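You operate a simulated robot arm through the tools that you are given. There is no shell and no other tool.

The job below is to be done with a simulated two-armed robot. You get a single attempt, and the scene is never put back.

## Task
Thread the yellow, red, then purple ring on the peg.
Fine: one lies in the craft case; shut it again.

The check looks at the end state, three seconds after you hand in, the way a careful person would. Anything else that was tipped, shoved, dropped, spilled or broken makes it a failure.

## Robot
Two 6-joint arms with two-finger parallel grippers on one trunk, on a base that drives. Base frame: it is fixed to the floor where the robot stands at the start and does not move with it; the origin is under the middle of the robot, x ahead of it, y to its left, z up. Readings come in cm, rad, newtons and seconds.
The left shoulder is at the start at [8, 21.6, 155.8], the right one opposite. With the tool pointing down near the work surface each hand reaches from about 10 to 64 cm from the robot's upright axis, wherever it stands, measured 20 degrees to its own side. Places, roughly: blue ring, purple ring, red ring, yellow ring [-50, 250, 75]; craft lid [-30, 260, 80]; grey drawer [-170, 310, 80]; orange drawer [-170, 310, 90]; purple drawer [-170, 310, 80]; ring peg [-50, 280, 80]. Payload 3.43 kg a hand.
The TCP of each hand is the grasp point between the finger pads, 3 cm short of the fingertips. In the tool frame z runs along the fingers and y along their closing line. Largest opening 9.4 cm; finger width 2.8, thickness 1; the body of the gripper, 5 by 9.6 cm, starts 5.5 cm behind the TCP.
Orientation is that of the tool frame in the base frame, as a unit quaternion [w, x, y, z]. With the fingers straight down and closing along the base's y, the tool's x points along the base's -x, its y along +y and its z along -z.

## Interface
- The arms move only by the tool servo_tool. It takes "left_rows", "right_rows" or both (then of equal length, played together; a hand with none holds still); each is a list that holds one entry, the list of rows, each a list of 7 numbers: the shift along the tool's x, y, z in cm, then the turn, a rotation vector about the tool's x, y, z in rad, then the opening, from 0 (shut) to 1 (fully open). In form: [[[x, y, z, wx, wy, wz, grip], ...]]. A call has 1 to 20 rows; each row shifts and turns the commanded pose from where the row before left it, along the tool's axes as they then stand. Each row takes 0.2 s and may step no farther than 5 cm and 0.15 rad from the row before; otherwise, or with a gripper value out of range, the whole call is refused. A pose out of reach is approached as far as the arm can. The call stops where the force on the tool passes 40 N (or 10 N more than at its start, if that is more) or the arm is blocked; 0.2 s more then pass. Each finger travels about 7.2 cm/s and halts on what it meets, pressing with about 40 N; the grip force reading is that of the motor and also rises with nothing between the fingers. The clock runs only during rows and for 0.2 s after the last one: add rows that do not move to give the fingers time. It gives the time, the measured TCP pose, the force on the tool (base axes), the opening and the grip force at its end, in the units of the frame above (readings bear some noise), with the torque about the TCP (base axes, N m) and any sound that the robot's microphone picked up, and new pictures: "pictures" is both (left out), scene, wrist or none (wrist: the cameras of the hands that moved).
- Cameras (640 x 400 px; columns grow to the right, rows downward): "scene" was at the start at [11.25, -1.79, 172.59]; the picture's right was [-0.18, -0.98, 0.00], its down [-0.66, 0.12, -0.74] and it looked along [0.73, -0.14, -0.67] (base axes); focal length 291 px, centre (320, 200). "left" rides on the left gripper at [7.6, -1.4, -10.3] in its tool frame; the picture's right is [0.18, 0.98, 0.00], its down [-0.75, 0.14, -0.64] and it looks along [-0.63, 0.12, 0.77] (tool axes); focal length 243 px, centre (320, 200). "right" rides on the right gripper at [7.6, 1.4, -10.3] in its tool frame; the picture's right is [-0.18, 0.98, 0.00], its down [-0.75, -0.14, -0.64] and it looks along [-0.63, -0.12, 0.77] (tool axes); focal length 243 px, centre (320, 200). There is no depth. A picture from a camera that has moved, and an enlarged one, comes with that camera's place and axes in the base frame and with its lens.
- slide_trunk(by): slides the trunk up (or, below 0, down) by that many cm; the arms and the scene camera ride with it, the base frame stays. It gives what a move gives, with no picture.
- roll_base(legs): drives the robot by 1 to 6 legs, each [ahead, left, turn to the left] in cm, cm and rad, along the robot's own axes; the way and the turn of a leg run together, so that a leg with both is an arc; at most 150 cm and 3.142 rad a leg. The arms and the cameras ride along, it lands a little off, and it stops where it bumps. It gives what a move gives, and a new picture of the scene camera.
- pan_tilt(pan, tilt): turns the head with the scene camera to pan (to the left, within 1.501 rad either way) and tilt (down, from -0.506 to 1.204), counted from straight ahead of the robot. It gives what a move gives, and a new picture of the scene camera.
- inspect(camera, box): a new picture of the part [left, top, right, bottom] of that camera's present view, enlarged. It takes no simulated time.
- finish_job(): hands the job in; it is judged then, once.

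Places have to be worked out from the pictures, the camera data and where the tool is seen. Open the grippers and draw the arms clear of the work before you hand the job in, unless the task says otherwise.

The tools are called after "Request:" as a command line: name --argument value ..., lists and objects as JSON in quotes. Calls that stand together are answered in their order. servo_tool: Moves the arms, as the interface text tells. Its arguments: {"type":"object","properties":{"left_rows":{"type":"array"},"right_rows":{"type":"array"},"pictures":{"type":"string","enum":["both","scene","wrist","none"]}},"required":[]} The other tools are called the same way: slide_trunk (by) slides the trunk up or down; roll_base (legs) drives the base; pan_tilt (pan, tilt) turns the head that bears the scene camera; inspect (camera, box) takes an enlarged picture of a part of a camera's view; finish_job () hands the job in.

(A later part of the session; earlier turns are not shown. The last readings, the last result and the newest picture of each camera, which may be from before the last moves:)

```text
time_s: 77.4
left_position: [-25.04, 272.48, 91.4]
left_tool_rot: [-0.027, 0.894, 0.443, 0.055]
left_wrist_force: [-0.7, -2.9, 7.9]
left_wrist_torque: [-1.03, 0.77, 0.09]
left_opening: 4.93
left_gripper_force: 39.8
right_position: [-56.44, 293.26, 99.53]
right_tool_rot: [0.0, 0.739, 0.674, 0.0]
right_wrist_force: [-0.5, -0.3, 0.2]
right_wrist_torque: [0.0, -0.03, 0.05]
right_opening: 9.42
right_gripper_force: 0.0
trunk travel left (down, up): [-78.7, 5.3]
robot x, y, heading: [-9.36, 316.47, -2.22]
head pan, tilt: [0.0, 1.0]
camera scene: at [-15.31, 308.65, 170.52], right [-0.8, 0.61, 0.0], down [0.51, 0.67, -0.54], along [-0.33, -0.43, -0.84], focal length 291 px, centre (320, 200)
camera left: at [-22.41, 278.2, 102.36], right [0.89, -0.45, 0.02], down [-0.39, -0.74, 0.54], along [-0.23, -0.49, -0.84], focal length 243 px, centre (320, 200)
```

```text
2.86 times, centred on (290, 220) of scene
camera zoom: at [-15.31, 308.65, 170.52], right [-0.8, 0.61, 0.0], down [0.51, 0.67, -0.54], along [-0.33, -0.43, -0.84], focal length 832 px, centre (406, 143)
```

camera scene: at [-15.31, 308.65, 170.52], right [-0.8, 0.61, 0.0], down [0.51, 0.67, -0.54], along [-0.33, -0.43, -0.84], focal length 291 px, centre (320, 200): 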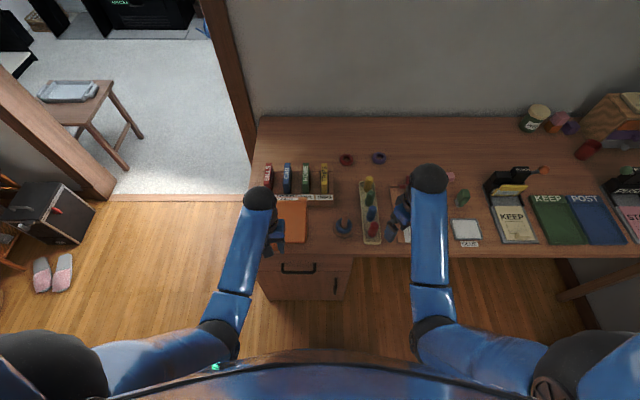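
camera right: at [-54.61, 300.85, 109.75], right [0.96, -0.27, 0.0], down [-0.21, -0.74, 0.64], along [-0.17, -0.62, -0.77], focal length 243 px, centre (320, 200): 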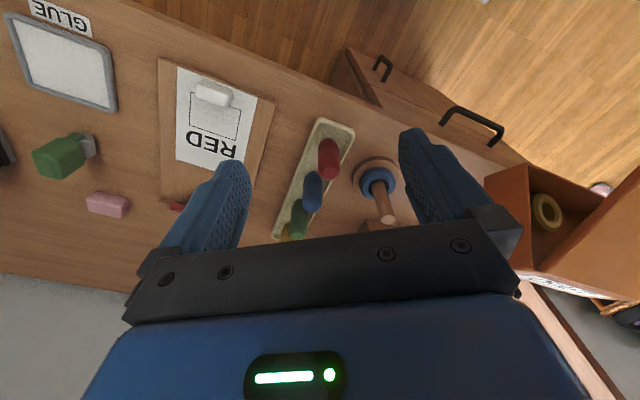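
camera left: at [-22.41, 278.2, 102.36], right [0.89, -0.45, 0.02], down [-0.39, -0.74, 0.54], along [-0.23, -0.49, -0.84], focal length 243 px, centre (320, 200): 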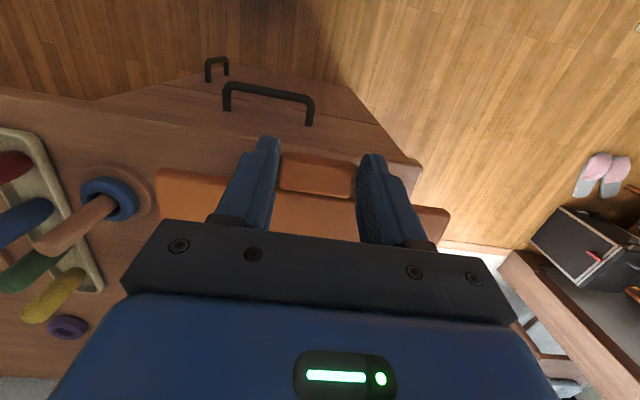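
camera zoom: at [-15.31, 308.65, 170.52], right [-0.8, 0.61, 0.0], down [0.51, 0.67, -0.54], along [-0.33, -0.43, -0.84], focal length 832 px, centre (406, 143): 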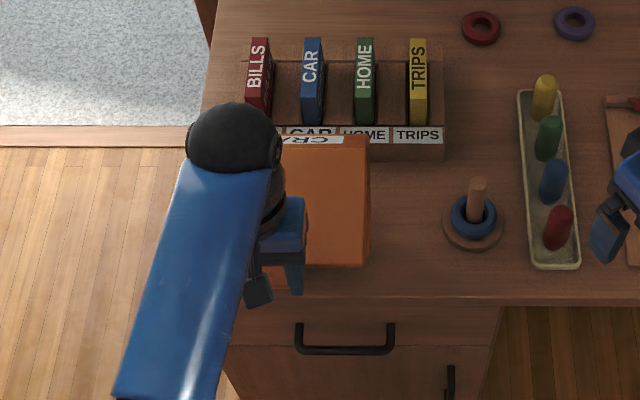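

The box is closing under the lid as it comes down (about 8 N of contact). I continue along the circle carefully.

Request:
servo_tool --left_rows '[[[-0.86, 0, 0.55, 0, 0, 0, 0.35], [-0.86, 0, 0.55, 0, 0, 0, 0.35], [-0.6, 0, 0.48, 0, 0, 0, 0.35], [-0.57, 0, 0.48, 0, 0, 0, 0.35], [0, 0, 0, 0, 0, 0, 0.35]]]'

Request:
inspect --camera "right" --box '[460, 120, 640, 320]'

Request:
inspect --camera "scene" --box '[220, 150, 360, 290]'

```text
time_s: 78.6
left_position: [-26.41, 270.52, 88.65]
left_tool_rot: [-0.029, 0.894, 0.443, 0.06]
left_wrist_force: [-1.0, -0.2, -2.7]
left_wrist_torque: [0.2, -0.11, -0.01]
left_opening: 4.94
left_gripper_force: 39.5
right_position: [-56.57, 293.18, 99.43]
right_tool_rot: [0.0, 0.739, 0.674, 0.0]
right_wrist_force: [0.6, -0.2, 0.6]
right_wrist_torque: [-0.01, -0.01, 0.0]
right_opening: 9.41
right_gripper_force: 0.0
trunk travel left (down, up): [-78.7, 5.3]
robot x, y, heading: [-9.53, 316.74, -2.222]
head pan, tilt: [0.0, 1.0]
camera scene: at [-15.36, 308.52, 170.48], right [-0.8, 0.61, 0.0], down [0.51, 0.67, -0.54], along [-0.33, -0.43, -0.84], focal length 291 px, centre (320, 200)
camera left: at [-23.84, 276.14, 99.69], right [0.89, -0.45, 0.02], down [-0.39, -0.75, 0.54], along [-0.22, -0.49, -0.84], focal length 243 px, centre (320, 200)
```

scene: 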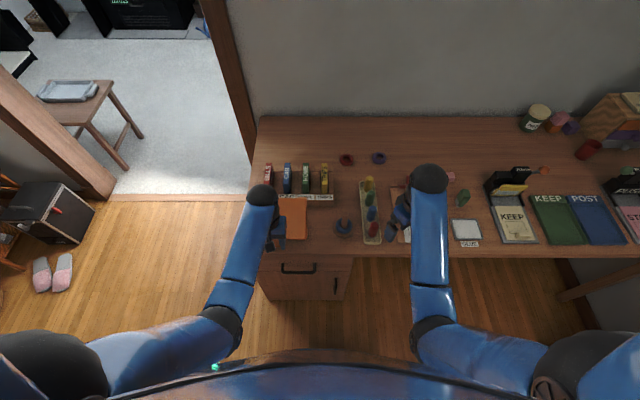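
left: 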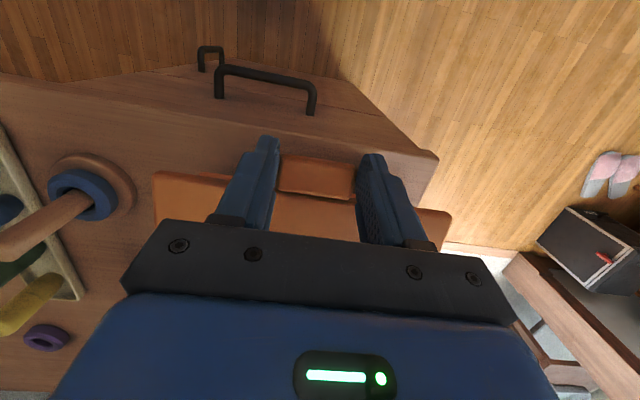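

```text
2.00 times, centred on (550, 220) of right
camera zoom: at [-54.58, 300.81, 109.73], right [0.96, -0.27, 0.0], down [-0.21, -0.74, 0.64], along [-0.18, -0.62, -0.77], focal length 485 px, centre (-140, 160)
```

zoom: 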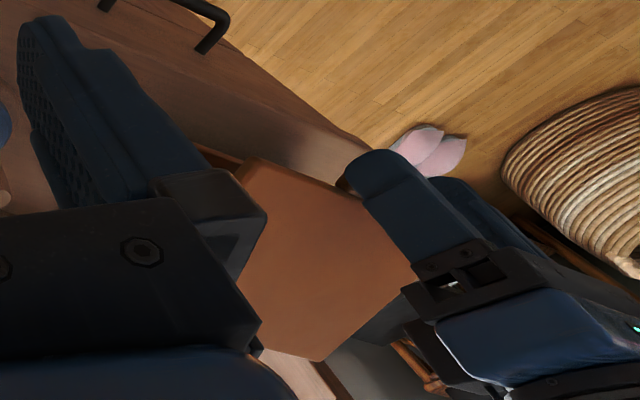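

```text
2.86 times, centred on (290, 220) of scene
camera zoom: at [-15.36, 308.52, 170.48], right [-0.8, 0.61, 0.0], down [0.51, 0.67, -0.54], along [-0.33, -0.43, -0.84], focal length 832 px, centre (406, 143)
```

zoom: 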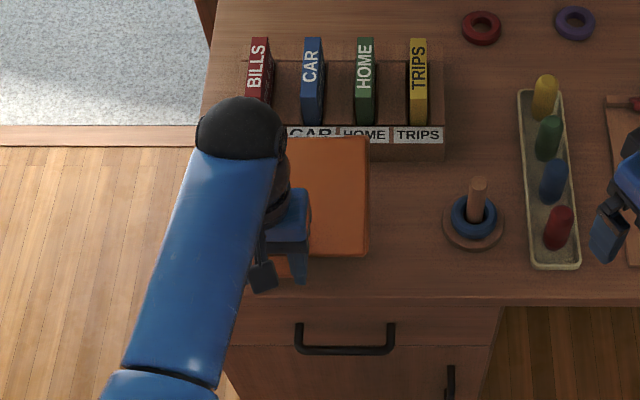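

The contact eased, the box is swinging shut. I do the remaining descent to just above the closed position.

Request:
servo_tool --left_rows '[[[-0.6, 0, 0.55, 0, 0, 0, 0.35], [-0.6, 0, 0.55, 0, 0, 0, 0.35], [-0.45, 0, 0.5, 0, 0, 0, 0.35], [-0.4, 0, 0.5, 0, 0, 0, 0.35], [-0.3, 0, 0.42, 0, 0, 0, 0.35], [-0.3, 0, 0.42, 0, 0, 0, 0.35], [0, 0, 0, 0, 0, 0, 0.35]]]'

Request:
inspect --camera "right" --box '[460, 80, 640, 280]'

Request:
inspect --camera "left" --box '[120, 60, 480, 290]'

```text
time_s: 80.2
left_position: [-28.01, 268.57, 85.43]
left_tool_rot: [-0.029, 0.894, 0.443, 0.056]
left_wrist_force: [0.8, 0.7, -1.9]
left_wrist_torque: [0.13, -0.11, -0.01]
left_opening: 4.92
left_gripper_force: 39.7
right_position: [-56.47, 293.24, 99.47]
right_tool_rot: [0.0, 0.738, 0.675, 0.0]
right_wrist_force: [0.1, -0.6, -0.1]
right_wrist_torque: [-0.03, 0.03, -0.02]
right_opening: 9.4
right_gripper_force: 0.0
trunk travel left (down, up): [-78.7, 5.3]
robot x, y, heading: [-9.23, 316.78, -2.225]
head pan, tilt: [0.0, 1.0]
camera scene: at [-15.35, 308.59, 170.51], right [-0.8, 0.61, 0.0], down [0.51, 0.67, -0.54], along [-0.33, -0.43, -0.84], focal length 291 px, centre (320, 200)
camera left: at [-25.33, 274.33, 96.51], right [0.89, -0.45, 0.02], down [-0.39, -0.74, 0.54], along [-0.23, -0.49, -0.84], focal length 243 px, centre (320, 200)
```

scene: 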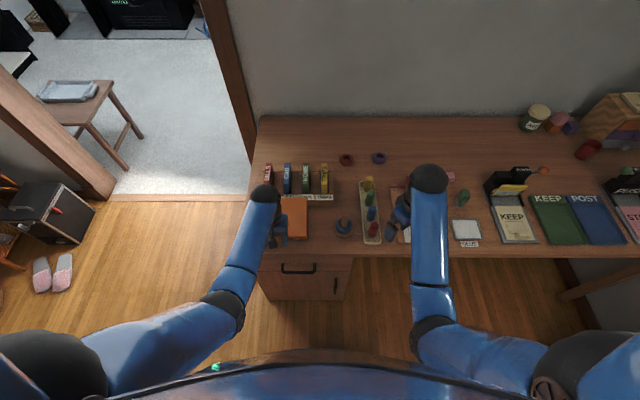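
left: 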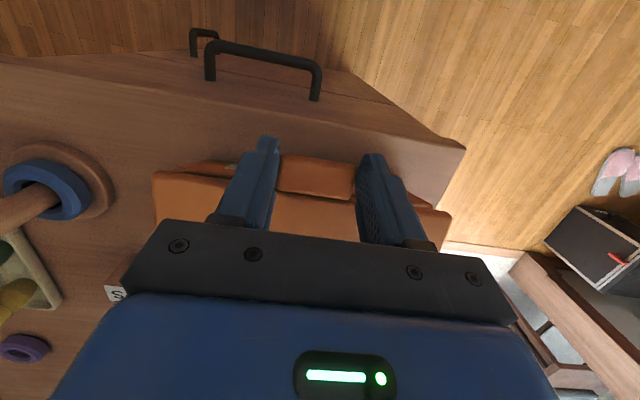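

```text
2.00 times, centred on (550, 180) of right
camera zoom: at [-54.58, 300.86, 109.76], right [0.96, -0.27, 0.0], down [-0.21, -0.74, 0.64], along [-0.18, -0.62, -0.77], focal length 485 px, centre (-140, 240)
```

zoom: 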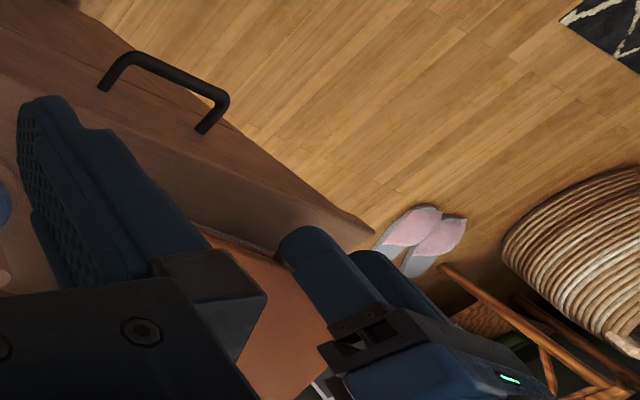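

```text
1.74 times, centred on (300, 175) of left
camera zoom: at [-25.33, 274.33, 96.51], right [0.89, -0.45, 0.02], down [-0.39, -0.74, 0.54], along [-0.23, -0.49, -0.84], focal length 422 px, centre (355, 244)
```

zoom: 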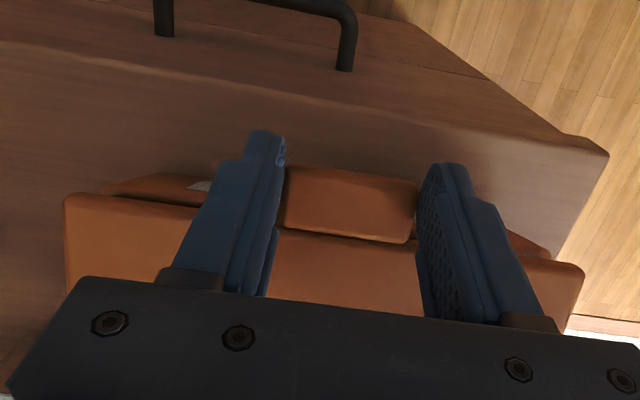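

Nearly closed, box on the counter at its old place. I lower the last 0.7 cm until the lid sits shut.

Request:
servo_tool --left_rows '[[[-0.09, 0, 0.35, 0, 0, 0, 0.35], [-0.05, 0, 0.35, 0, 0, 0, 0.35], [0, 0, 0, 0, 0, 0, 0.35]]]' --pictures "none"

Request:
inspect --camera "left" --box '[120, 60, 480, 290]'

Request:
inspect --camera "scene" --box '[220, 150, 360, 290]'

```text
time_s: 81.0
left_position: [-27.99, 268.61, 84.76]
left_tool_rot: [-0.027, 0.894, 0.443, 0.056]
left_wrist_force: [0.2, -0.7, -0.7]
left_wrist_torque: [0.15, -0.07, -0.05]
left_opening: 4.92
left_gripper_force: 40.2
right_position: [-56.58, 293.26, 99.58]
right_tool_rot: [0.0, 0.738, 0.674, 0.0]
right_wrist_force: [0.3, 0.5, -0.4]
right_wrist_torque: [0.05, -0.02, 0.01]
right_opening: 9.38
right_gripper_force: 0.0
trunk travel left (down, up): [-78.7, 5.3]
robot x, y, heading: [-9.27, 316.87, -2.224]
head pan, tilt: [0.0, 1.0]
```

```text
1.74 times, centred on (300, 175) of left
camera zoom: at [-25.41, 274.26, 95.85], right [0.89, -0.45, 0.02], down [-0.39, -0.74, 0.54], along [-0.23, -0.49, -0.84], focal length 422 px, centre (355, 244)
```

zoom: 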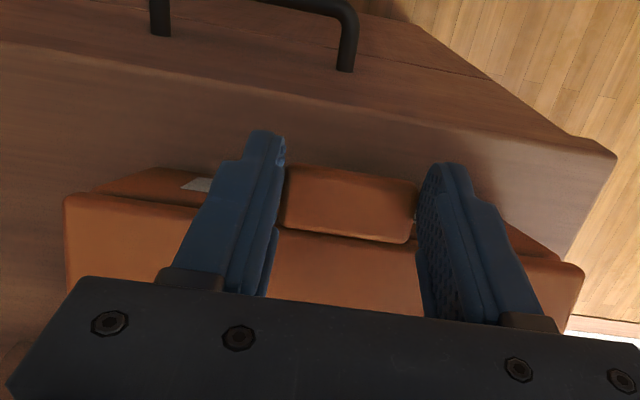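

```text
2.86 times, centred on (290, 220) of scene
camera zoom: at [-15.36, 308.59, 170.51], right [-0.8, 0.61, 0.0], down [0.51, 0.67, -0.54], along [-0.33, -0.43, -0.84], focal length 832 px, centre (406, 143)
```

zoom: 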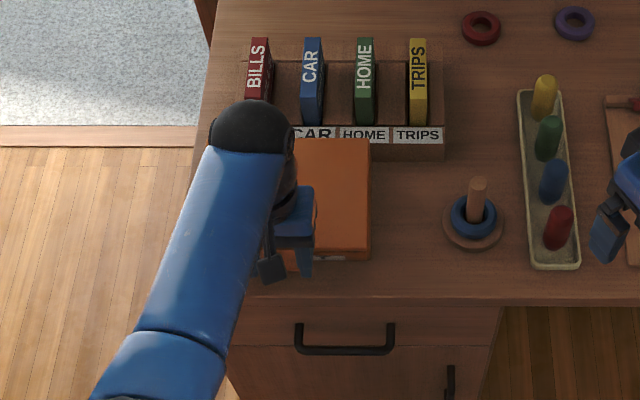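

The box rests on the counter again. I press the last bit so the lid is fully shut, then release the tab.

Request:
servo_tool --left_rows '[[[-0.04, 0, 0.3, 0, 0, 0, 0.35], [0, 0, 0, 0, 0, 0, 0.35]]]' --pictures "none"

```text
time_s: 81.6
left_position: [-27.96, 268.55, 84.5]
left_tool_rot: [-0.028, 0.894, 0.443, 0.056]
left_wrist_force: [0.9, -0.8, -1.0]
left_wrist_torque: [0.12, -0.08, 0.01]
left_opening: 4.92
left_gripper_force: 39.8
right_position: [-56.43, 293.31, 99.43]
right_tool_rot: [0.0, 0.739, 0.674, -0.001]
right_wrist_force: [-0.2, 0.7, 0.4]
right_wrist_torque: [0.03, 0.0, 0.02]
right_opening: 9.38
right_gripper_force: 0.0
trunk travel left (down, up): [-78.7, 5.3]
robot x, y, heading: [-9.27, 316.83, -2.224]
head pan, tilt: [0.0, 1.0]
```

Lid weight still partly on the hand; I lower further in small steps.

Request:
servo_tool --left_rows '[[[-0.04, 0, 0.3, 0, 0, 0, 0.35], [-0.04, 0, 0.3, 0, 0, 0, 0.35], [0, 0, 0, 0, 0, 0, 0.35]]]' --pictures "none"

Request:
inspect --camera "left" --box '[120, 60, 480, 290]'

```text
time_s: 82.4
left_position: [-27.99, 268.48, 84.12]
left_tool_rot: [-0.026, 0.894, 0.444, 0.054]
left_wrist_force: [1.6, -0.7, 18.8]
left_wrist_torque: [-0.39, 0.22, -0.01]
left_opening: 4.93
left_gripper_force: 40.0
right_position: [-56.47, 293.48, 99.56]
right_tool_rot: [0.0, 0.739, 0.674, -0.001]
right_wrist_force: [-0.3, 0.9, -0.7]
right_wrist_torque: [-0.01, -0.01, 0.01]
right_opening: 9.41
right_gripper_force: 0.1
trunk travel left (down, up): [-78.7, 5.3]
robot x, y, heading: [-9.35, 316.73, -2.223]
head pan, tilt: [0.0, 1.0]
```

```text
1.74 times, centred on (300, 175) of left
camera zoom: at [-25.37, 274.29, 95.13], right [0.89, -0.45, 0.02], down [-0.39, -0.74, 0.55], along [-0.23, -0.5, -0.84], focal length 422 px, centre (355, 244)
```

zoom: 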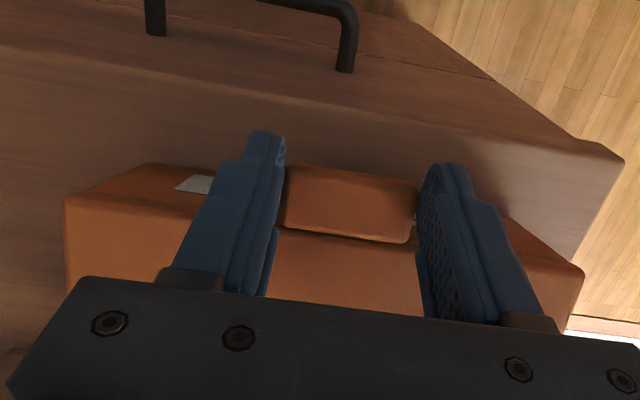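

The case is shut again in its old position (18 N press). I ease off, open the fingers, back away, and then test pitching the left hand forward so it can open the lid by turning with it.

Request:
servo_tool --left_rows '[[[0.04, 0, -0.3, 0, 0, 0, 0.35], [0, 0, 0, 0, 0, 0, 0.6], [0, 0, 0, 0, 0, 0, 0.75], [0, 0, 0, 0, 0, 0, 0.75], [2, 0, 0, 0, 0, 0, 0.75], [3, 0, 0, 0, 0, 0, 0.75], [2, 0, -2, 0, 0, 0, 0.75], [0, 0, 0, 0, -0.13, 0, 0.75]]]' --pictures "none"

Request:
inspect --camera "left" --box '[120, 60, 480, 290]'

Request:
inspect --camera "scene" --box '[220, 150, 360, 290]'

```text
time_s: 84.2
left_position: [-24.07, 273.81, 87.05]
left_tool_rot: [0.001, 0.896, 0.444, -0.002]
left_wrist_force: [0.7, -0.4, -1.0]
left_wrist_torque: [-0.01, -0.02, 0.01]
left_opening: 7.05
left_gripper_force: 0.1
right_position: [-56.51, 293.27, 99.66]
right_tool_rot: [0.0, 0.738, 0.675, 0.001]
right_wrist_force: [-0.3, -0.1, -0.4]
right_wrist_torque: [-0.01, 0.02, 0.0]
right_opening: 9.42
right_gripper_force: 0.1
trunk travel left (down, up): [-78.7, 5.3]
robot x, y, heading: [-9.54, 316.98, -2.219]
head pan, tilt: [0.0, 1.0]
```

```text
1.74 times, centred on (300, 175) of left
camera zoom: at [-20.53, 280.72, 97.23], right [0.89, -0.45, 0.0], down [-0.34, -0.68, 0.65], along [-0.29, -0.58, -0.76], focal length 422 px, centre (355, 244)
```

zoom: 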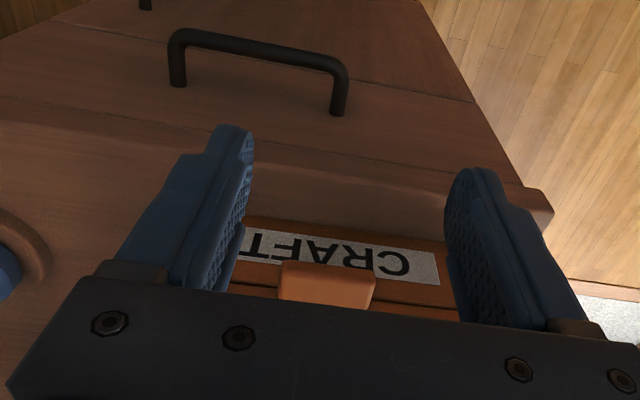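

```text
2.86 times, centred on (290, 220) of scene
camera zoom: at [-15.29, 308.66, 170.52], right [-0.8, 0.61, 0.0], down [0.51, 0.67, -0.54], along [-0.33, -0.43, -0.84], focal length 832 px, centre (406, 143)
```

zoom: 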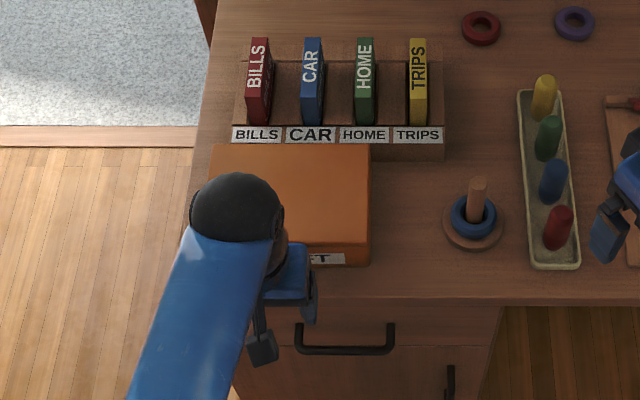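

The case is restored as before. I pitch the left hand forward in steps (tips pointing ahead) to see what the wrist allows.

Request:
servo_tool --left_rows '[[[0, 0, 0, 0, -0.14, 0, 0.75], [0, 0, 0, 0, -0.14, 0, 0.75], [0, 0, 0, 0, -0.14, 0, 0.75], [0, 0, 0, 0, -0.14, 0, 0.75], [0, 0, 0, 0, -0.14, 0, 0.75], [0, 0, 0, 0, -0.14, 0, 0.75]]]' --pictures "both"

```text
time_s: 85.6
left_position: [-23.95, 273.91, 87.21]
left_tool_rot: [0.182, 0.817, 0.404, -0.368]
left_wrist_force: [0.1, -0.5, 0.0]
left_wrist_torque: [-0.01, -0.01, -0.02]
left_opening: 7.04
left_gripper_force: 0.1
right_position: [-56.45, 293.27, 99.66]
right_tool_rot: [0.0, 0.739, 0.674, 0.0]
right_wrist_force: [-0.4, 0.2, 0.7]
right_wrist_torque: [0.01, -0.02, 0.03]
right_opening: 9.42
right_gripper_force: 0.0
trunk travel left (down, up): [-78.7, 5.3]
robot x, y, heading: [-9.46, 316.86, -2.216]
head pan, tilt: [0.0, 1.0]
camera scene: at [-15.28, 308.64, 170.52], right [-0.8, 0.61, 0.0], down [0.51, 0.67, -0.54], along [-0.33, -0.43, -0.84], focal length 291 px, centre (320, 200)
camera left: at [-17.37, 284.77, 88.12], right [0.86, -0.5, -0.14], down [0.1, -0.1, 0.99], along [-0.51, -0.86, -0.04], focal length 243 px, centre (320, 200)
```

scene: 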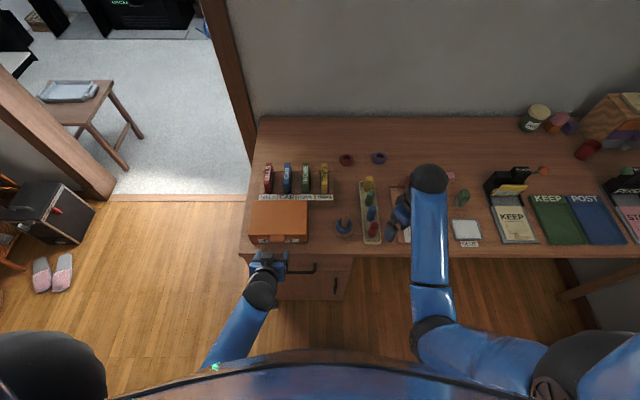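
left: 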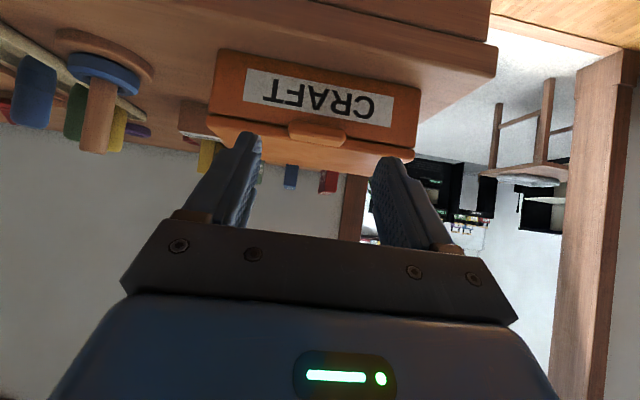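

Pitching works. I pitch a bit further (to about -1.14), close the fingers, and go down in front of the case so the tips can slip under the tab as a gentle hook.

Request:
servo_tool --left_rows '[[[0, 0, 0, 0, -0.15, 0, 0.4], [0, 0, 0, 0, -0.15, 0, 0.0], [0, 0, 0, 0, 0, 0, 0.0], [1.9, 0, 1.28, 0, 0, 0, 0.0], [1.9, 0, 1.28, 0, 0, 0, 0.0], [1.9, 0, 1.28, 0, 0, 0, 0.0], [0, 0, 0, 0, 0, 0, 0.0]]]' --pictures "both"

Request:
inspect --camera "left" --box '[120, 0, 480, 230]'

```text
time_s: 87.2
left_position: [-24.65, 273.07, 80.29]
left_tool_rot: [0.241, 0.753, 0.374, -0.485]
left_wrist_force: [-0.4, 0.1, 0.0]
left_wrist_torque: [-0.02, -0.01, 0.01]
left_opening: 0.0
left_gripper_force: 33.6
right_position: [-56.49, 293.24, 99.5]
right_tool_rot: [0.0, 0.739, 0.674, -0.001]
right_wrist_force: [-0.1, -0.1, -0.4]
right_wrist_torque: [0.0, -0.05, -0.02]
right_opening: 9.42
right_gripper_force: 0.0
trunk travel left (down, up): [-78.7, 5.3]
robot x, y, heading: [-9.2, 316.57, -2.222]
head pan, tilt: [0.0, 1.0]
camera scene: at [-15.34, 308.63, 170.51], right [-0.8, 0.61, 0.0], down [0.51, 0.67, -0.54], along [-0.33, -0.43, -0.84], focal length 291 px, centre (320, 200)
camera left: at [-18.21, 283.7, 77.48], right [0.83, -0.53, -0.17], down [0.28, 0.13, 0.95], along [-0.49, -0.83, 0.26], focal length 243 px, centre (320, 200)
```

scene: 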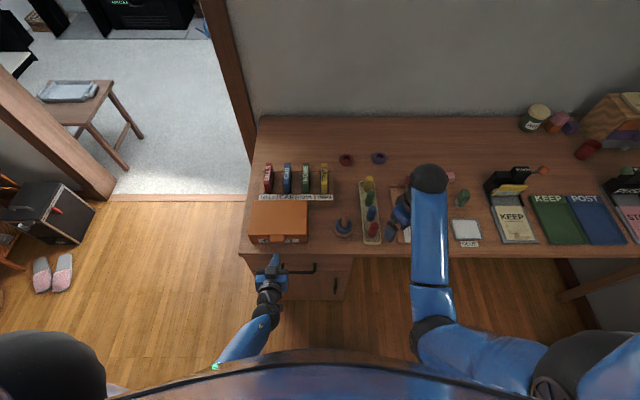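
left: 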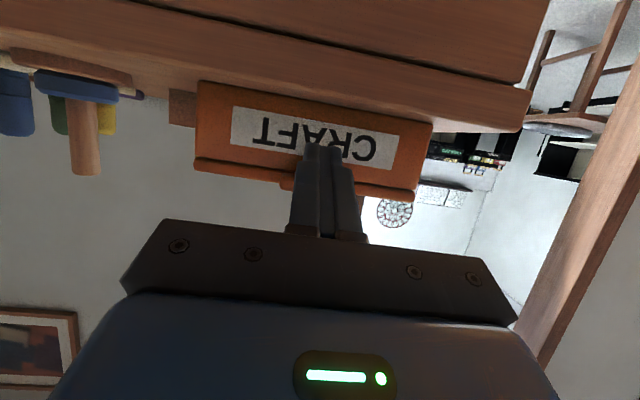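

```text
1.74 times, centred on (300, 115) of left
camera zoom: at [-18.21, 283.7, 77.48], right [0.83, -0.53, -0.17], down [0.28, 0.13, 0.95], along [-0.49, -0.83, 0.26], focal length 422 px, centre (355, 348)
```

zoom: 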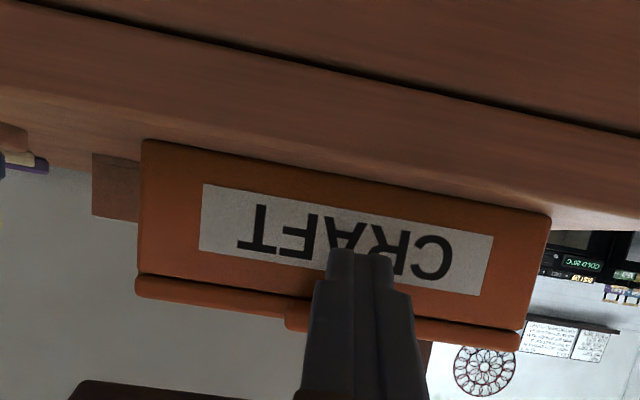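

The tips sit in front of the tab at the right height, per the finger-referenced picture. I slide ahead 3.6 cm to get them under the tab.

Request:
servo_tool --left_rows '[[[-0.5, 0, 1.09, 0, 0, 0, 0.0], [-0.5, 0, 1.09, 0, 0, 0, 0.0], [-0.5, 0, 1.09, 0, 0, 0, 0.0], [0, 0, 0, 0, 0, 0, 0.0]]]' --pictures "none"

Request:
inspect --camera "left" --box '[120, 0, 480, 230]'

Request:
inspect --camera "scene" --box '[230, 180, 330, 280]'

```text
time_s: 88.2
left_position: [-26.75, 270.14, 80.31]
left_tool_rot: [0.24, 0.754, 0.373, -0.485]
left_wrist_force: [-0.8, 0.3, -0.7]
left_wrist_torque: [-0.04, -0.01, -0.03]
left_opening: 0.0
left_gripper_force: 33.1
right_position: [-56.49, 293.17, 99.61]
right_tool_rot: [-0.001, 0.738, 0.674, 0.0]
right_wrist_force: [-0.2, 0.1, 0.0]
right_wrist_torque: [-0.01, 0.02, 0.02]
right_opening: 9.38
right_gripper_force: 0.0
trunk travel left (down, up): [-78.7, 5.3]
robot x, y, heading: [-9.35, 317.03, -2.215]
head pan, tilt: [0.0, 1.0]
```

```text
1.74 times, centred on (300, 115) of left
camera zoom: at [-20.4, 280.78, 77.49], right [0.83, -0.54, -0.17], down [0.28, 0.13, 0.95], along [-0.49, -0.83, 0.26], focal length 422 px, centre (355, 348)
```

zoom: 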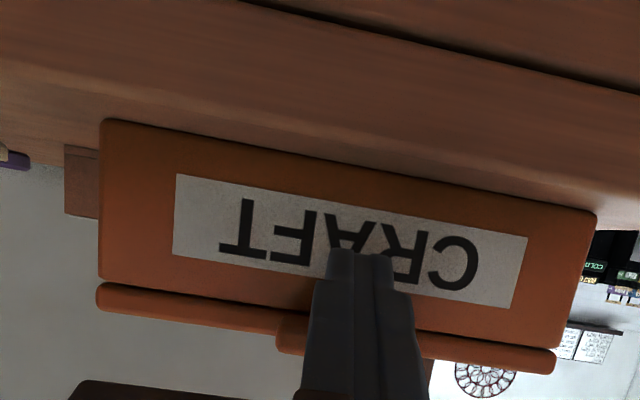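

```text
4.00 times, centred on (280, 230) of scene
camera zoom: at [-15.33, 308.62, 170.51], right [-0.8, 0.61, 0.0], down [0.51, 0.67, -0.54], along [-0.33, -0.43, -0.84], focal length 1165 px, centre (480, 80)
```

zoom: 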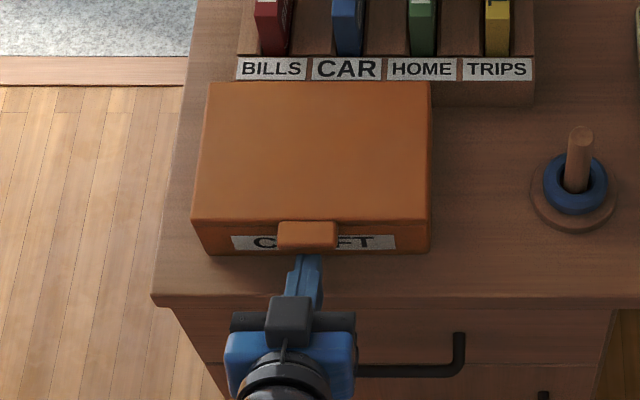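

The tips are right under the tab, centred. I lift 1.5 cm and check that the lid alone follows.

Request:
servo_tool --left_rows '[[[-0.68, 0, -0.31, 0, 0, 0, 0.0], [-0.68, 0, -0.31, 0, 0, 0, 0.0], [0, 0, 0, 0, 0, 0, 0.0]]]' --pictures "none"

Request:
inspect --camera "left" --box '[120, 0, 480, 230]'

Request:
inspect --camera "scene" --box '[230, 180, 330, 280]'

```text
time_s: 89.0
left_position: [-26.85, 270.1, 81.78]
left_tool_rot: [0.24, 0.753, 0.374, -0.485]
left_wrist_force: [0.2, -0.3, -0.2]
left_wrist_torque: [-0.01, 0.01, 0.0]
left_opening: 0.0
left_gripper_force: 32.3
right_position: [-56.48, 293.28, 99.45]
right_tool_rot: [0.0, 0.739, 0.674, 0.0]
right_wrist_force: [0.2, -0.4, -0.1]
right_wrist_torque: [-0.02, 0.01, 0.01]
right_opening: 9.41
right_gripper_force: 0.1
trunk travel left (down, up): [-78.7, 5.3]
robot x, y, heading: [-9.01, 316.31, -2.22]
head pan, tilt: [0.0, 1.0]
```

```text
1.74 times, centred on (300, 115) of left
camera zoom: at [-20.4, 280.79, 79.03], right [0.83, -0.53, -0.17], down [0.28, 0.13, 0.95], along [-0.49, -0.83, 0.26], focal length 422 px, centre (355, 348)
```

zoom: 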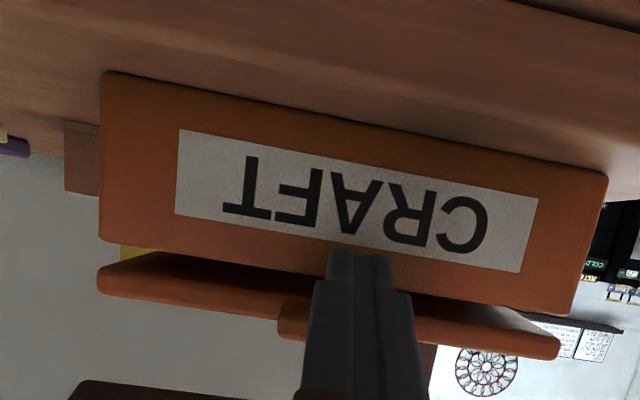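

```text
4.00 times, centred on (280, 230) of scene
camera zoom: at [-15.35, 308.61, 170.51], right [-0.8, 0.61, 0.0], down [0.51, 0.67, -0.54], along [-0.33, -0.43, -0.84], focal length 1165 px, centre (480, 80)
```

zoom: 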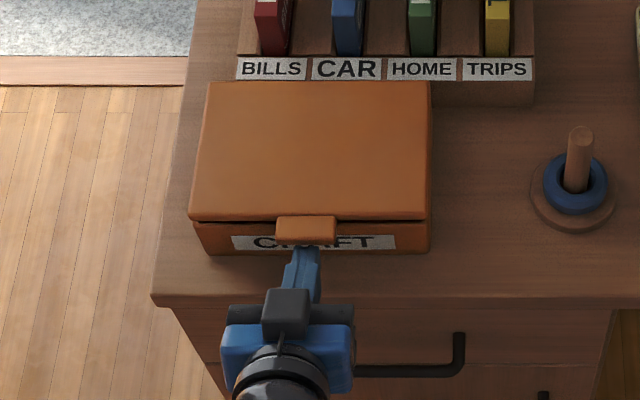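

The lid opens by itself now and the box stays put. I carry on along the arc to about 30°, easing the tips inward under the rim.

Request:
servo_tool --left_rows '[[[-0.87, 0, -0.25, 0, 0, 0, 0.0], [-0.87, 0, -0.25, 0, 0, 0, 0.0], [-0.76, 0, -0.13, 0, 0, 0, 0.0], [-0.76, 0, -0.13, 0, 0, 0, 0.0], [-0.86, 0, 0.13, 0, 0, 0, 0.0], [-0.86, 0, 0.13, 0, 0, 0, 0.0], [-0.9, 0, 0.31, 0, 0, 0, 0.0], [-0.9, 0, 0.31, 0, 0, 0, 0.0], [0, 0, 0, 0, 0, 0, 0.0]]]' --pictures "none"

Request:
inspect --camera "left" --box '[120, 0, 480, 230]'

Request:
inspect --camera "scene" --box '[230, 180, 330, 280]'

```text
time_s: 91.0
left_position: [-28.67, 267.76, 87.79]
left_tool_rot: [0.241, 0.753, 0.374, -0.485]
left_wrist_force: [-0.4, 1.2, -0.4]
left_wrist_torque: [0.01, 0.02, 0.0]
left_opening: 0.02
left_gripper_force: 33.2
right_position: [-56.5, 293.36, 99.39]
right_tool_rot: [0.001, 0.739, 0.674, 0.0]
right_wrist_force: [-0.3, 0.3, -0.4]
right_wrist_torque: [0.0, -0.01, 0.0]
right_opening: 9.4
right_gripper_force: 0.0
trunk travel left (down, up): [-78.7, 5.3]
robot x, y, heading: [-9.28, 317.12, -2.22]
head pan, tilt: [0.0, 1.0]
```

```text
1.74 times, centred on (300, 115) of left
camera zoom: at [-22.19, 278.41, 85.12], right [0.83, -0.53, -0.17], down [0.28, 0.13, 0.95], along [-0.49, -0.83, 0.26], focal length 422 px, centre (355, 348)
```

zoom: 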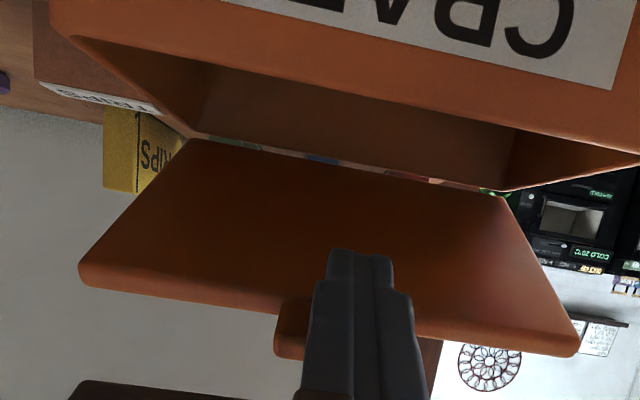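

```text
4.00 times, centred on (280, 230) of scene
camera zoom: at [-15.35, 308.61, 170.51], right [-0.8, 0.61, 0.0], down [0.51, 0.67, -0.54], along [-0.33, -0.43, -0.84], focal length 1165 px, centre (480, 80)
```

zoom: 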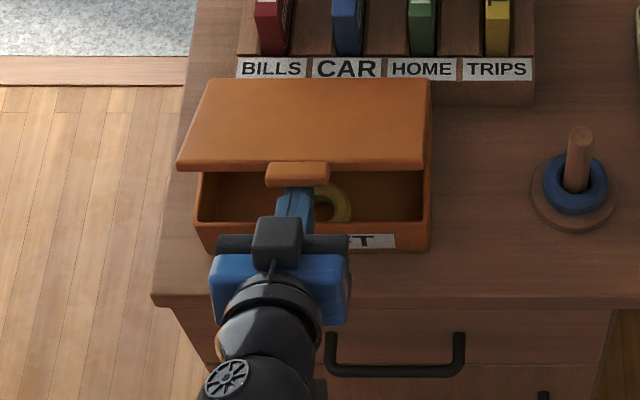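

The lid is about 31° open and the yellow ring is seen inside. I push the lid on up to about 85°.

Request:
servo_tool --left_rows '[[[-1.34, 0, 0.7, 0, 0, 0, 0.0], [-1.34, 0, 0.7, 0, 0, 0, 0.0], [-1.34, 0, 0.7, 0, 0, 0, 0.0], [-1.34, 0, 0.7, 0, 0, 0, 0.0], [-0.67, 0, 0.93, 0, 0, 0, 0.0], [-0.67, 0, 0.93, 0, 0, 0, 0.0], [0, 0, 0, 0, 0, 0, 0.0]]]' --pictures "none"

Request:
inspect --camera "left" --box '[120, 0, 480, 230]'

Request:
inspect --camera "scene" --box '[230, 170, 330, 270]'

```text
time_s: 92.6
left_position: [-32.95, 262.12, 92.02]
left_tool_rot: [0.241, 0.754, 0.375, -0.483]
left_wrist_force: [0.8, 0.7, 0.2]
left_wrist_torque: [0.01, 0.03, 0.01]
left_opening: 0.0
left_gripper_force: 32.9
right_position: [-56.48, 293.24, 99.53]
right_tool_rot: [0.0, 0.739, 0.674, 0.0]
right_wrist_force: [-0.1, 0.2, -1.5]
right_wrist_torque: [-0.02, 0.01, 0.01]
right_opening: 9.41
right_gripper_force: 0.0
trunk travel left (down, up): [-78.7, 5.3]
robot x, y, heading: [-9.24, 316.72, -2.222]
head pan, tilt: [0.0, 1.0]
```

```text
1.74 times, centred on (300, 115) of left
camera zoom: at [-26.46, 272.86, 89.32], right [0.83, -0.53, -0.17], down [0.28, 0.13, 0.95], along [-0.49, -0.83, 0.26], focal length 422 px, centre (355, 348)
```

zoom: 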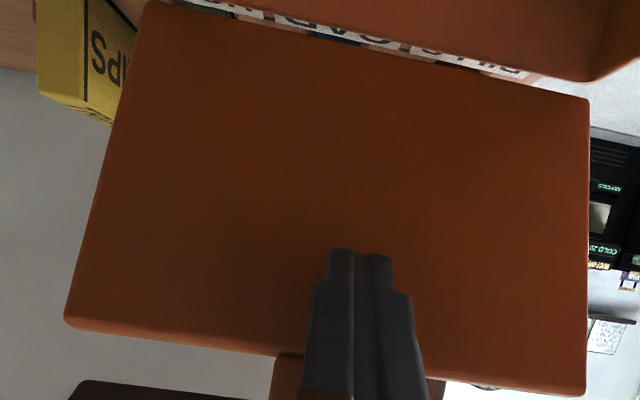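

```text
4.00 times, centred on (280, 220) of scene
camera zoom: at [-15.33, 308.62, 170.51], right [-0.8, 0.61, 0.0], down [0.51, 0.67, -0.54], along [-0.33, -0.43, -0.84], focal length 1165 px, centre (480, 120)
```

zoom: 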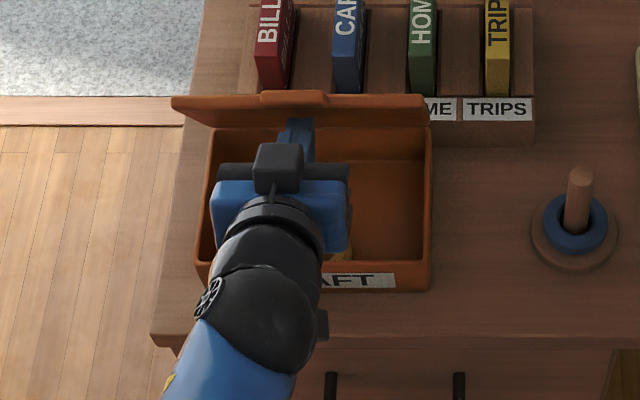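

The lid is at about 70°. I push it gently to and past vertical.

Request:
servo_tool --left_rows '[[[-0.64, 0, 0.92, 0, 0, 0, 0.0], [-0.64, 0, 0.92, 0, 0, 0, 0.0], [-0.15, 0, 0.6, 0, 0, 0, 0.0], [0, 0, 0, 0, 0, 0, 0.0]]]' --pictures "none"

Request:
inspect --camera "scene" --box '[230, 170, 330, 270]'

Request:
inspect --camera "left" --box '[120, 0, 480, 230]'

```text
time_s: 93.6
left_position: [-34.45, 259.86, 92.36]
left_tool_rot: [0.24, 0.753, 0.373, -0.485]
left_wrist_force: [-0.5, 0.6, 0.7]
left_wrist_torque: [-0.01, -0.02, 0.01]
left_opening: 0.0
left_gripper_force: 32.5
right_position: [-56.56, 293.28, 99.51]
right_tool_rot: [0.0, 0.738, 0.675, 0.0]
right_wrist_force: [-0.9, 0.1, 0.4]
right_wrist_torque: [0.0, 0.02, 0.0]
right_opening: 9.37
right_gripper_force: 0.2
trunk travel left (down, up): [-78.7, 5.3]
robot x, y, heading: [-9.23, 316.7, -2.218]
head pan, tilt: [0.0, 1.0]
```

```text
4.00 times, centred on (280, 220) of scene
camera zoom: at [-15.34, 308.62, 170.51], right [-0.8, 0.61, 0.0], down [0.51, 0.67, -0.54], along [-0.33, -0.43, -0.84], focal length 1165 px, centre (480, 120)
```

zoom: 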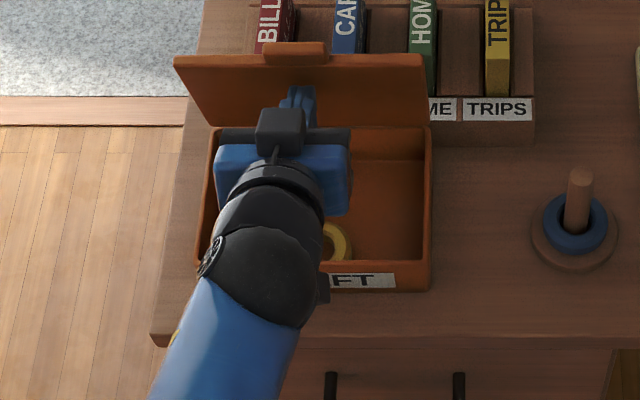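

```text
1.74 times, centred on (300, 115) of left
camera zoom: at [-28.14, 270.55, 89.63], right [0.83, -0.53, -0.17], down [0.28, 0.13, 0.95], along [-0.49, -0.83, 0.26], focal length 422 px, centre (355, 348)
```

zoom: 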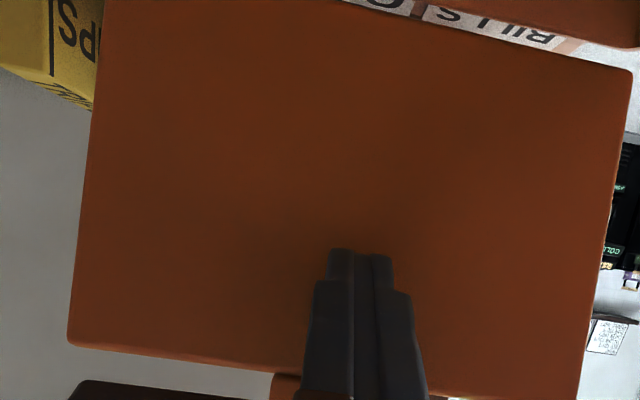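

Near vertical now. A little more push to see whether it passes and rests open.

Request:
servo_tool --left_rows '[[[-0.15, 0, 0.8, 0, 0, 0, 0.0], [-0.15, 0, 0.8, 0, 0, 0, 0.0], [-0.15, 0, 0.8, 0, 0, 0, 0.0], [0, 0, 0, 0, 0, 0, 0.0]]]' --pictures "none"

Request:
inspect --camera "scene" --box '[230, 160, 330, 260]'

Request:
inspect --camera "left" --box '[120, 0, 480, 230]'

```text
time_s: 94.6
left_position: [-35.99, 258.08, 91.8]
left_tool_rot: [0.24, 0.754, 0.373, -0.484]
left_wrist_force: [-0.3, 0.0, 0.4]
left_wrist_torque: [0.01, -0.03, 0.02]
left_opening: 0.03
left_gripper_force: 33.4
right_position: [-56.56, 293.38, 99.43]
right_tool_rot: [0.0, 0.739, 0.674, 0.0]
right_wrist_force: [-0.1, 0.4, -0.8]
right_wrist_torque: [-0.01, -0.02, -0.01]
right_opening: 9.4
right_gripper_force: 0.0
trunk travel left (down, up): [-78.7, 5.3]
robot x, y, heading: [-9.3, 316.56, -2.219]
head pan, tilt: [0.0, 1.0]
```

```text
4.00 times, centred on (280, 210) of scene
camera zoom: at [-15.34, 308.61, 170.51], right [-0.8, 0.61, 0.0], down [0.51, 0.67, -0.54], along [-0.33, -0.43, -0.84], focal length 1165 px, centre (480, 160)
```

zoom: 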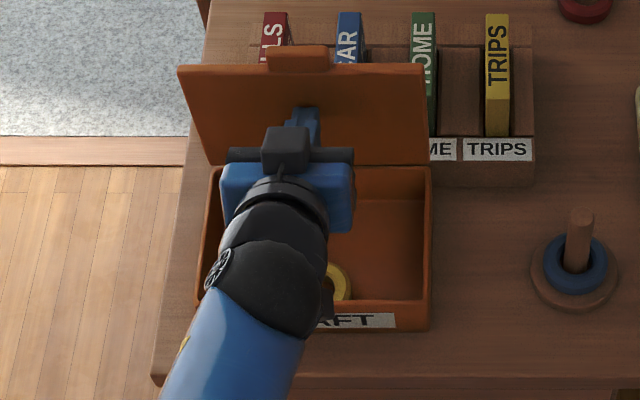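

```text
1.74 times, centred on (300, 115) of left
camera zoom: at [-29.58, 268.77, 89.02], right [0.83, -0.53, -0.17], down [0.28, 0.13, 0.95], along [-0.49, -0.83, 0.26], focal length 422 px, centre (355, 348)
```

zoom: 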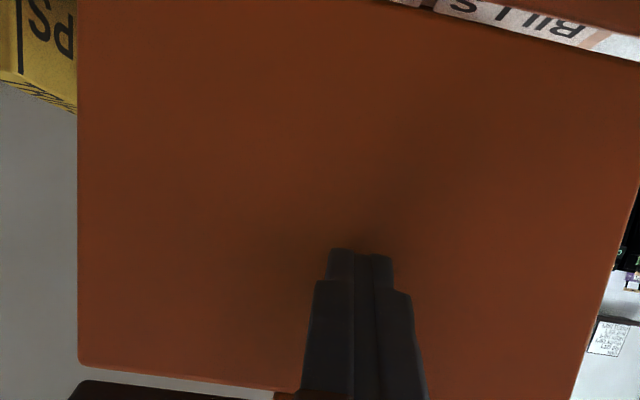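

Past vertical (~97°). I push another 1.5 cm to be well past the tipping point.

Request:
servo_tool --left_rows '[[[-0.1, 0, 0.7, 0, 0, 0, 0.0], [-0.1, 0, 0.7, 0, 0, 0, 0.0], [0, 0, 0, 0, 0, 0, 0.0]]]' --pictures "none"

Request:
inspect --camera "scene" --box '[230, 160, 330, 260]'

```text
time_s: 95.4
left_position: [-36.71, 256.94, 91.33]
left_tool_rot: [0.24, 0.754, 0.373, -0.485]
left_wrist_force: [0.2, -0.5, -0.9]
left_wrist_torque: [-0.04, 0.04, -0.01]
left_opening: 0.0
left_gripper_force: 33.2
right_position: [-56.46, 293.31, 99.48]
right_tool_rot: [0.0, 0.738, 0.675, 0.0]
right_wrist_force: [0.2, -0.4, 0.4]
right_wrist_torque: [0.0, -0.01, 0.03]
right_opening: 9.39
right_gripper_force: 0.1
trunk travel left (down, up): [-78.7, 5.3]
robot x, y, heading: [-9.41, 316.9, -2.224]
head pan, tilt: [0.0, 1.0]
```

```text
4.00 times, centred on (280, 210) of scene
camera zoom: at [-15.32, 308.63, 170.51], right [-0.8, 0.61, 0.0], down [0.51, 0.67, -0.54], along [-0.33, -0.43, -0.84], focal length 1165 px, centre (480, 160)
```

zoom: 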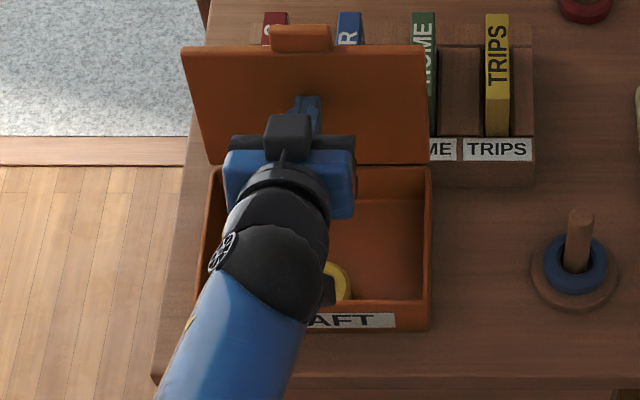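

At about 104°. I draw the hand back slowly and watch whether the lid stays.

Request:
servo_tool --left_rows '[[[0.21, 0, -0.46, 0, 0, 0, 0.0], [0.21, 0, -0.46, 0, 0, 0, 0.0], [0.21, 0, -0.46, 0, 0, 0, 0.0], [0.21, 0, -0.46, 0, 0, 0, 0.0], [0, 0, 0, 0, 0, 0, 0.0]]]' --pictures "none"

Request:
inspect --camera "scene" --box '[230, 160, 330, 260]'

Request:
inspect --camera "left" --box '[120, 0, 480, 230]'

```text
time_s: 96.6
left_position: [-35.47, 258.64, 91.42]
left_tool_rot: [0.24, 0.754, 0.373, -0.485]
left_wrist_force: [-0.4, -0.1, -0.2]
left_wrist_torque: [-0.02, 0.01, -0.01]
left_opening: 0.0
left_gripper_force: 32.7
right_position: [-56.51, 293.43, 99.45]
right_tool_rot: [0.0, 0.738, 0.674, 0.0]
right_wrist_force: [0.1, -0.3, 0.2]
right_wrist_torque: [-0.01, 0.02, -0.01]
right_opening: 9.4
right_gripper_force: 0.0
trunk travel left (down, up): [-78.7, 5.3]
robot x, y, heading: [-9.75, 316.78, -2.217]
head pan, tilt: [0.0, 1.0]
```

```text
4.00 times, centred on (280, 210) of scene
camera zoom: at [-15.35, 308.61, 170.51], right [-0.8, 0.61, 0.0], down [0.51, 0.67, -0.54], along [-0.33, -0.43, -0.84], focal length 1165 px, centre (480, 160)
```

zoom: 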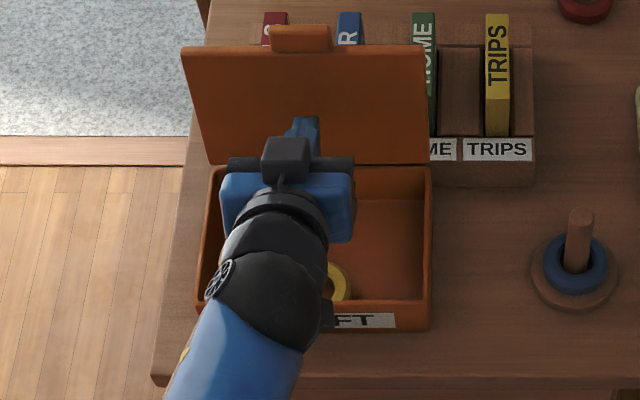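

```text
1.74 times, centred on (300, 115) of left
camera zoom: at [-29.2, 269.29, 88.63], right [0.83, -0.53, -0.17], down [0.28, 0.13, 0.95], along [-0.49, -0.83, 0.26], focal length 422 px, centre (355, 348)
```

zoom: 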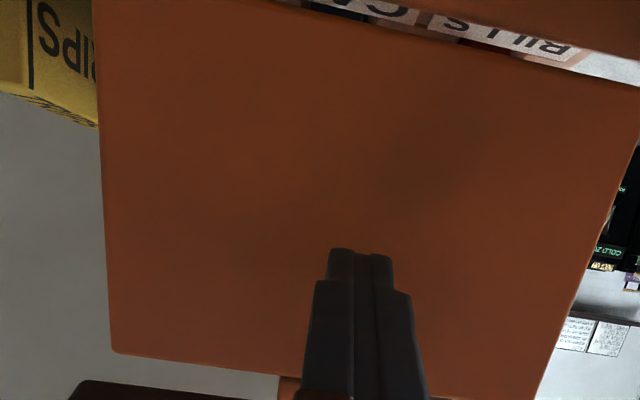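

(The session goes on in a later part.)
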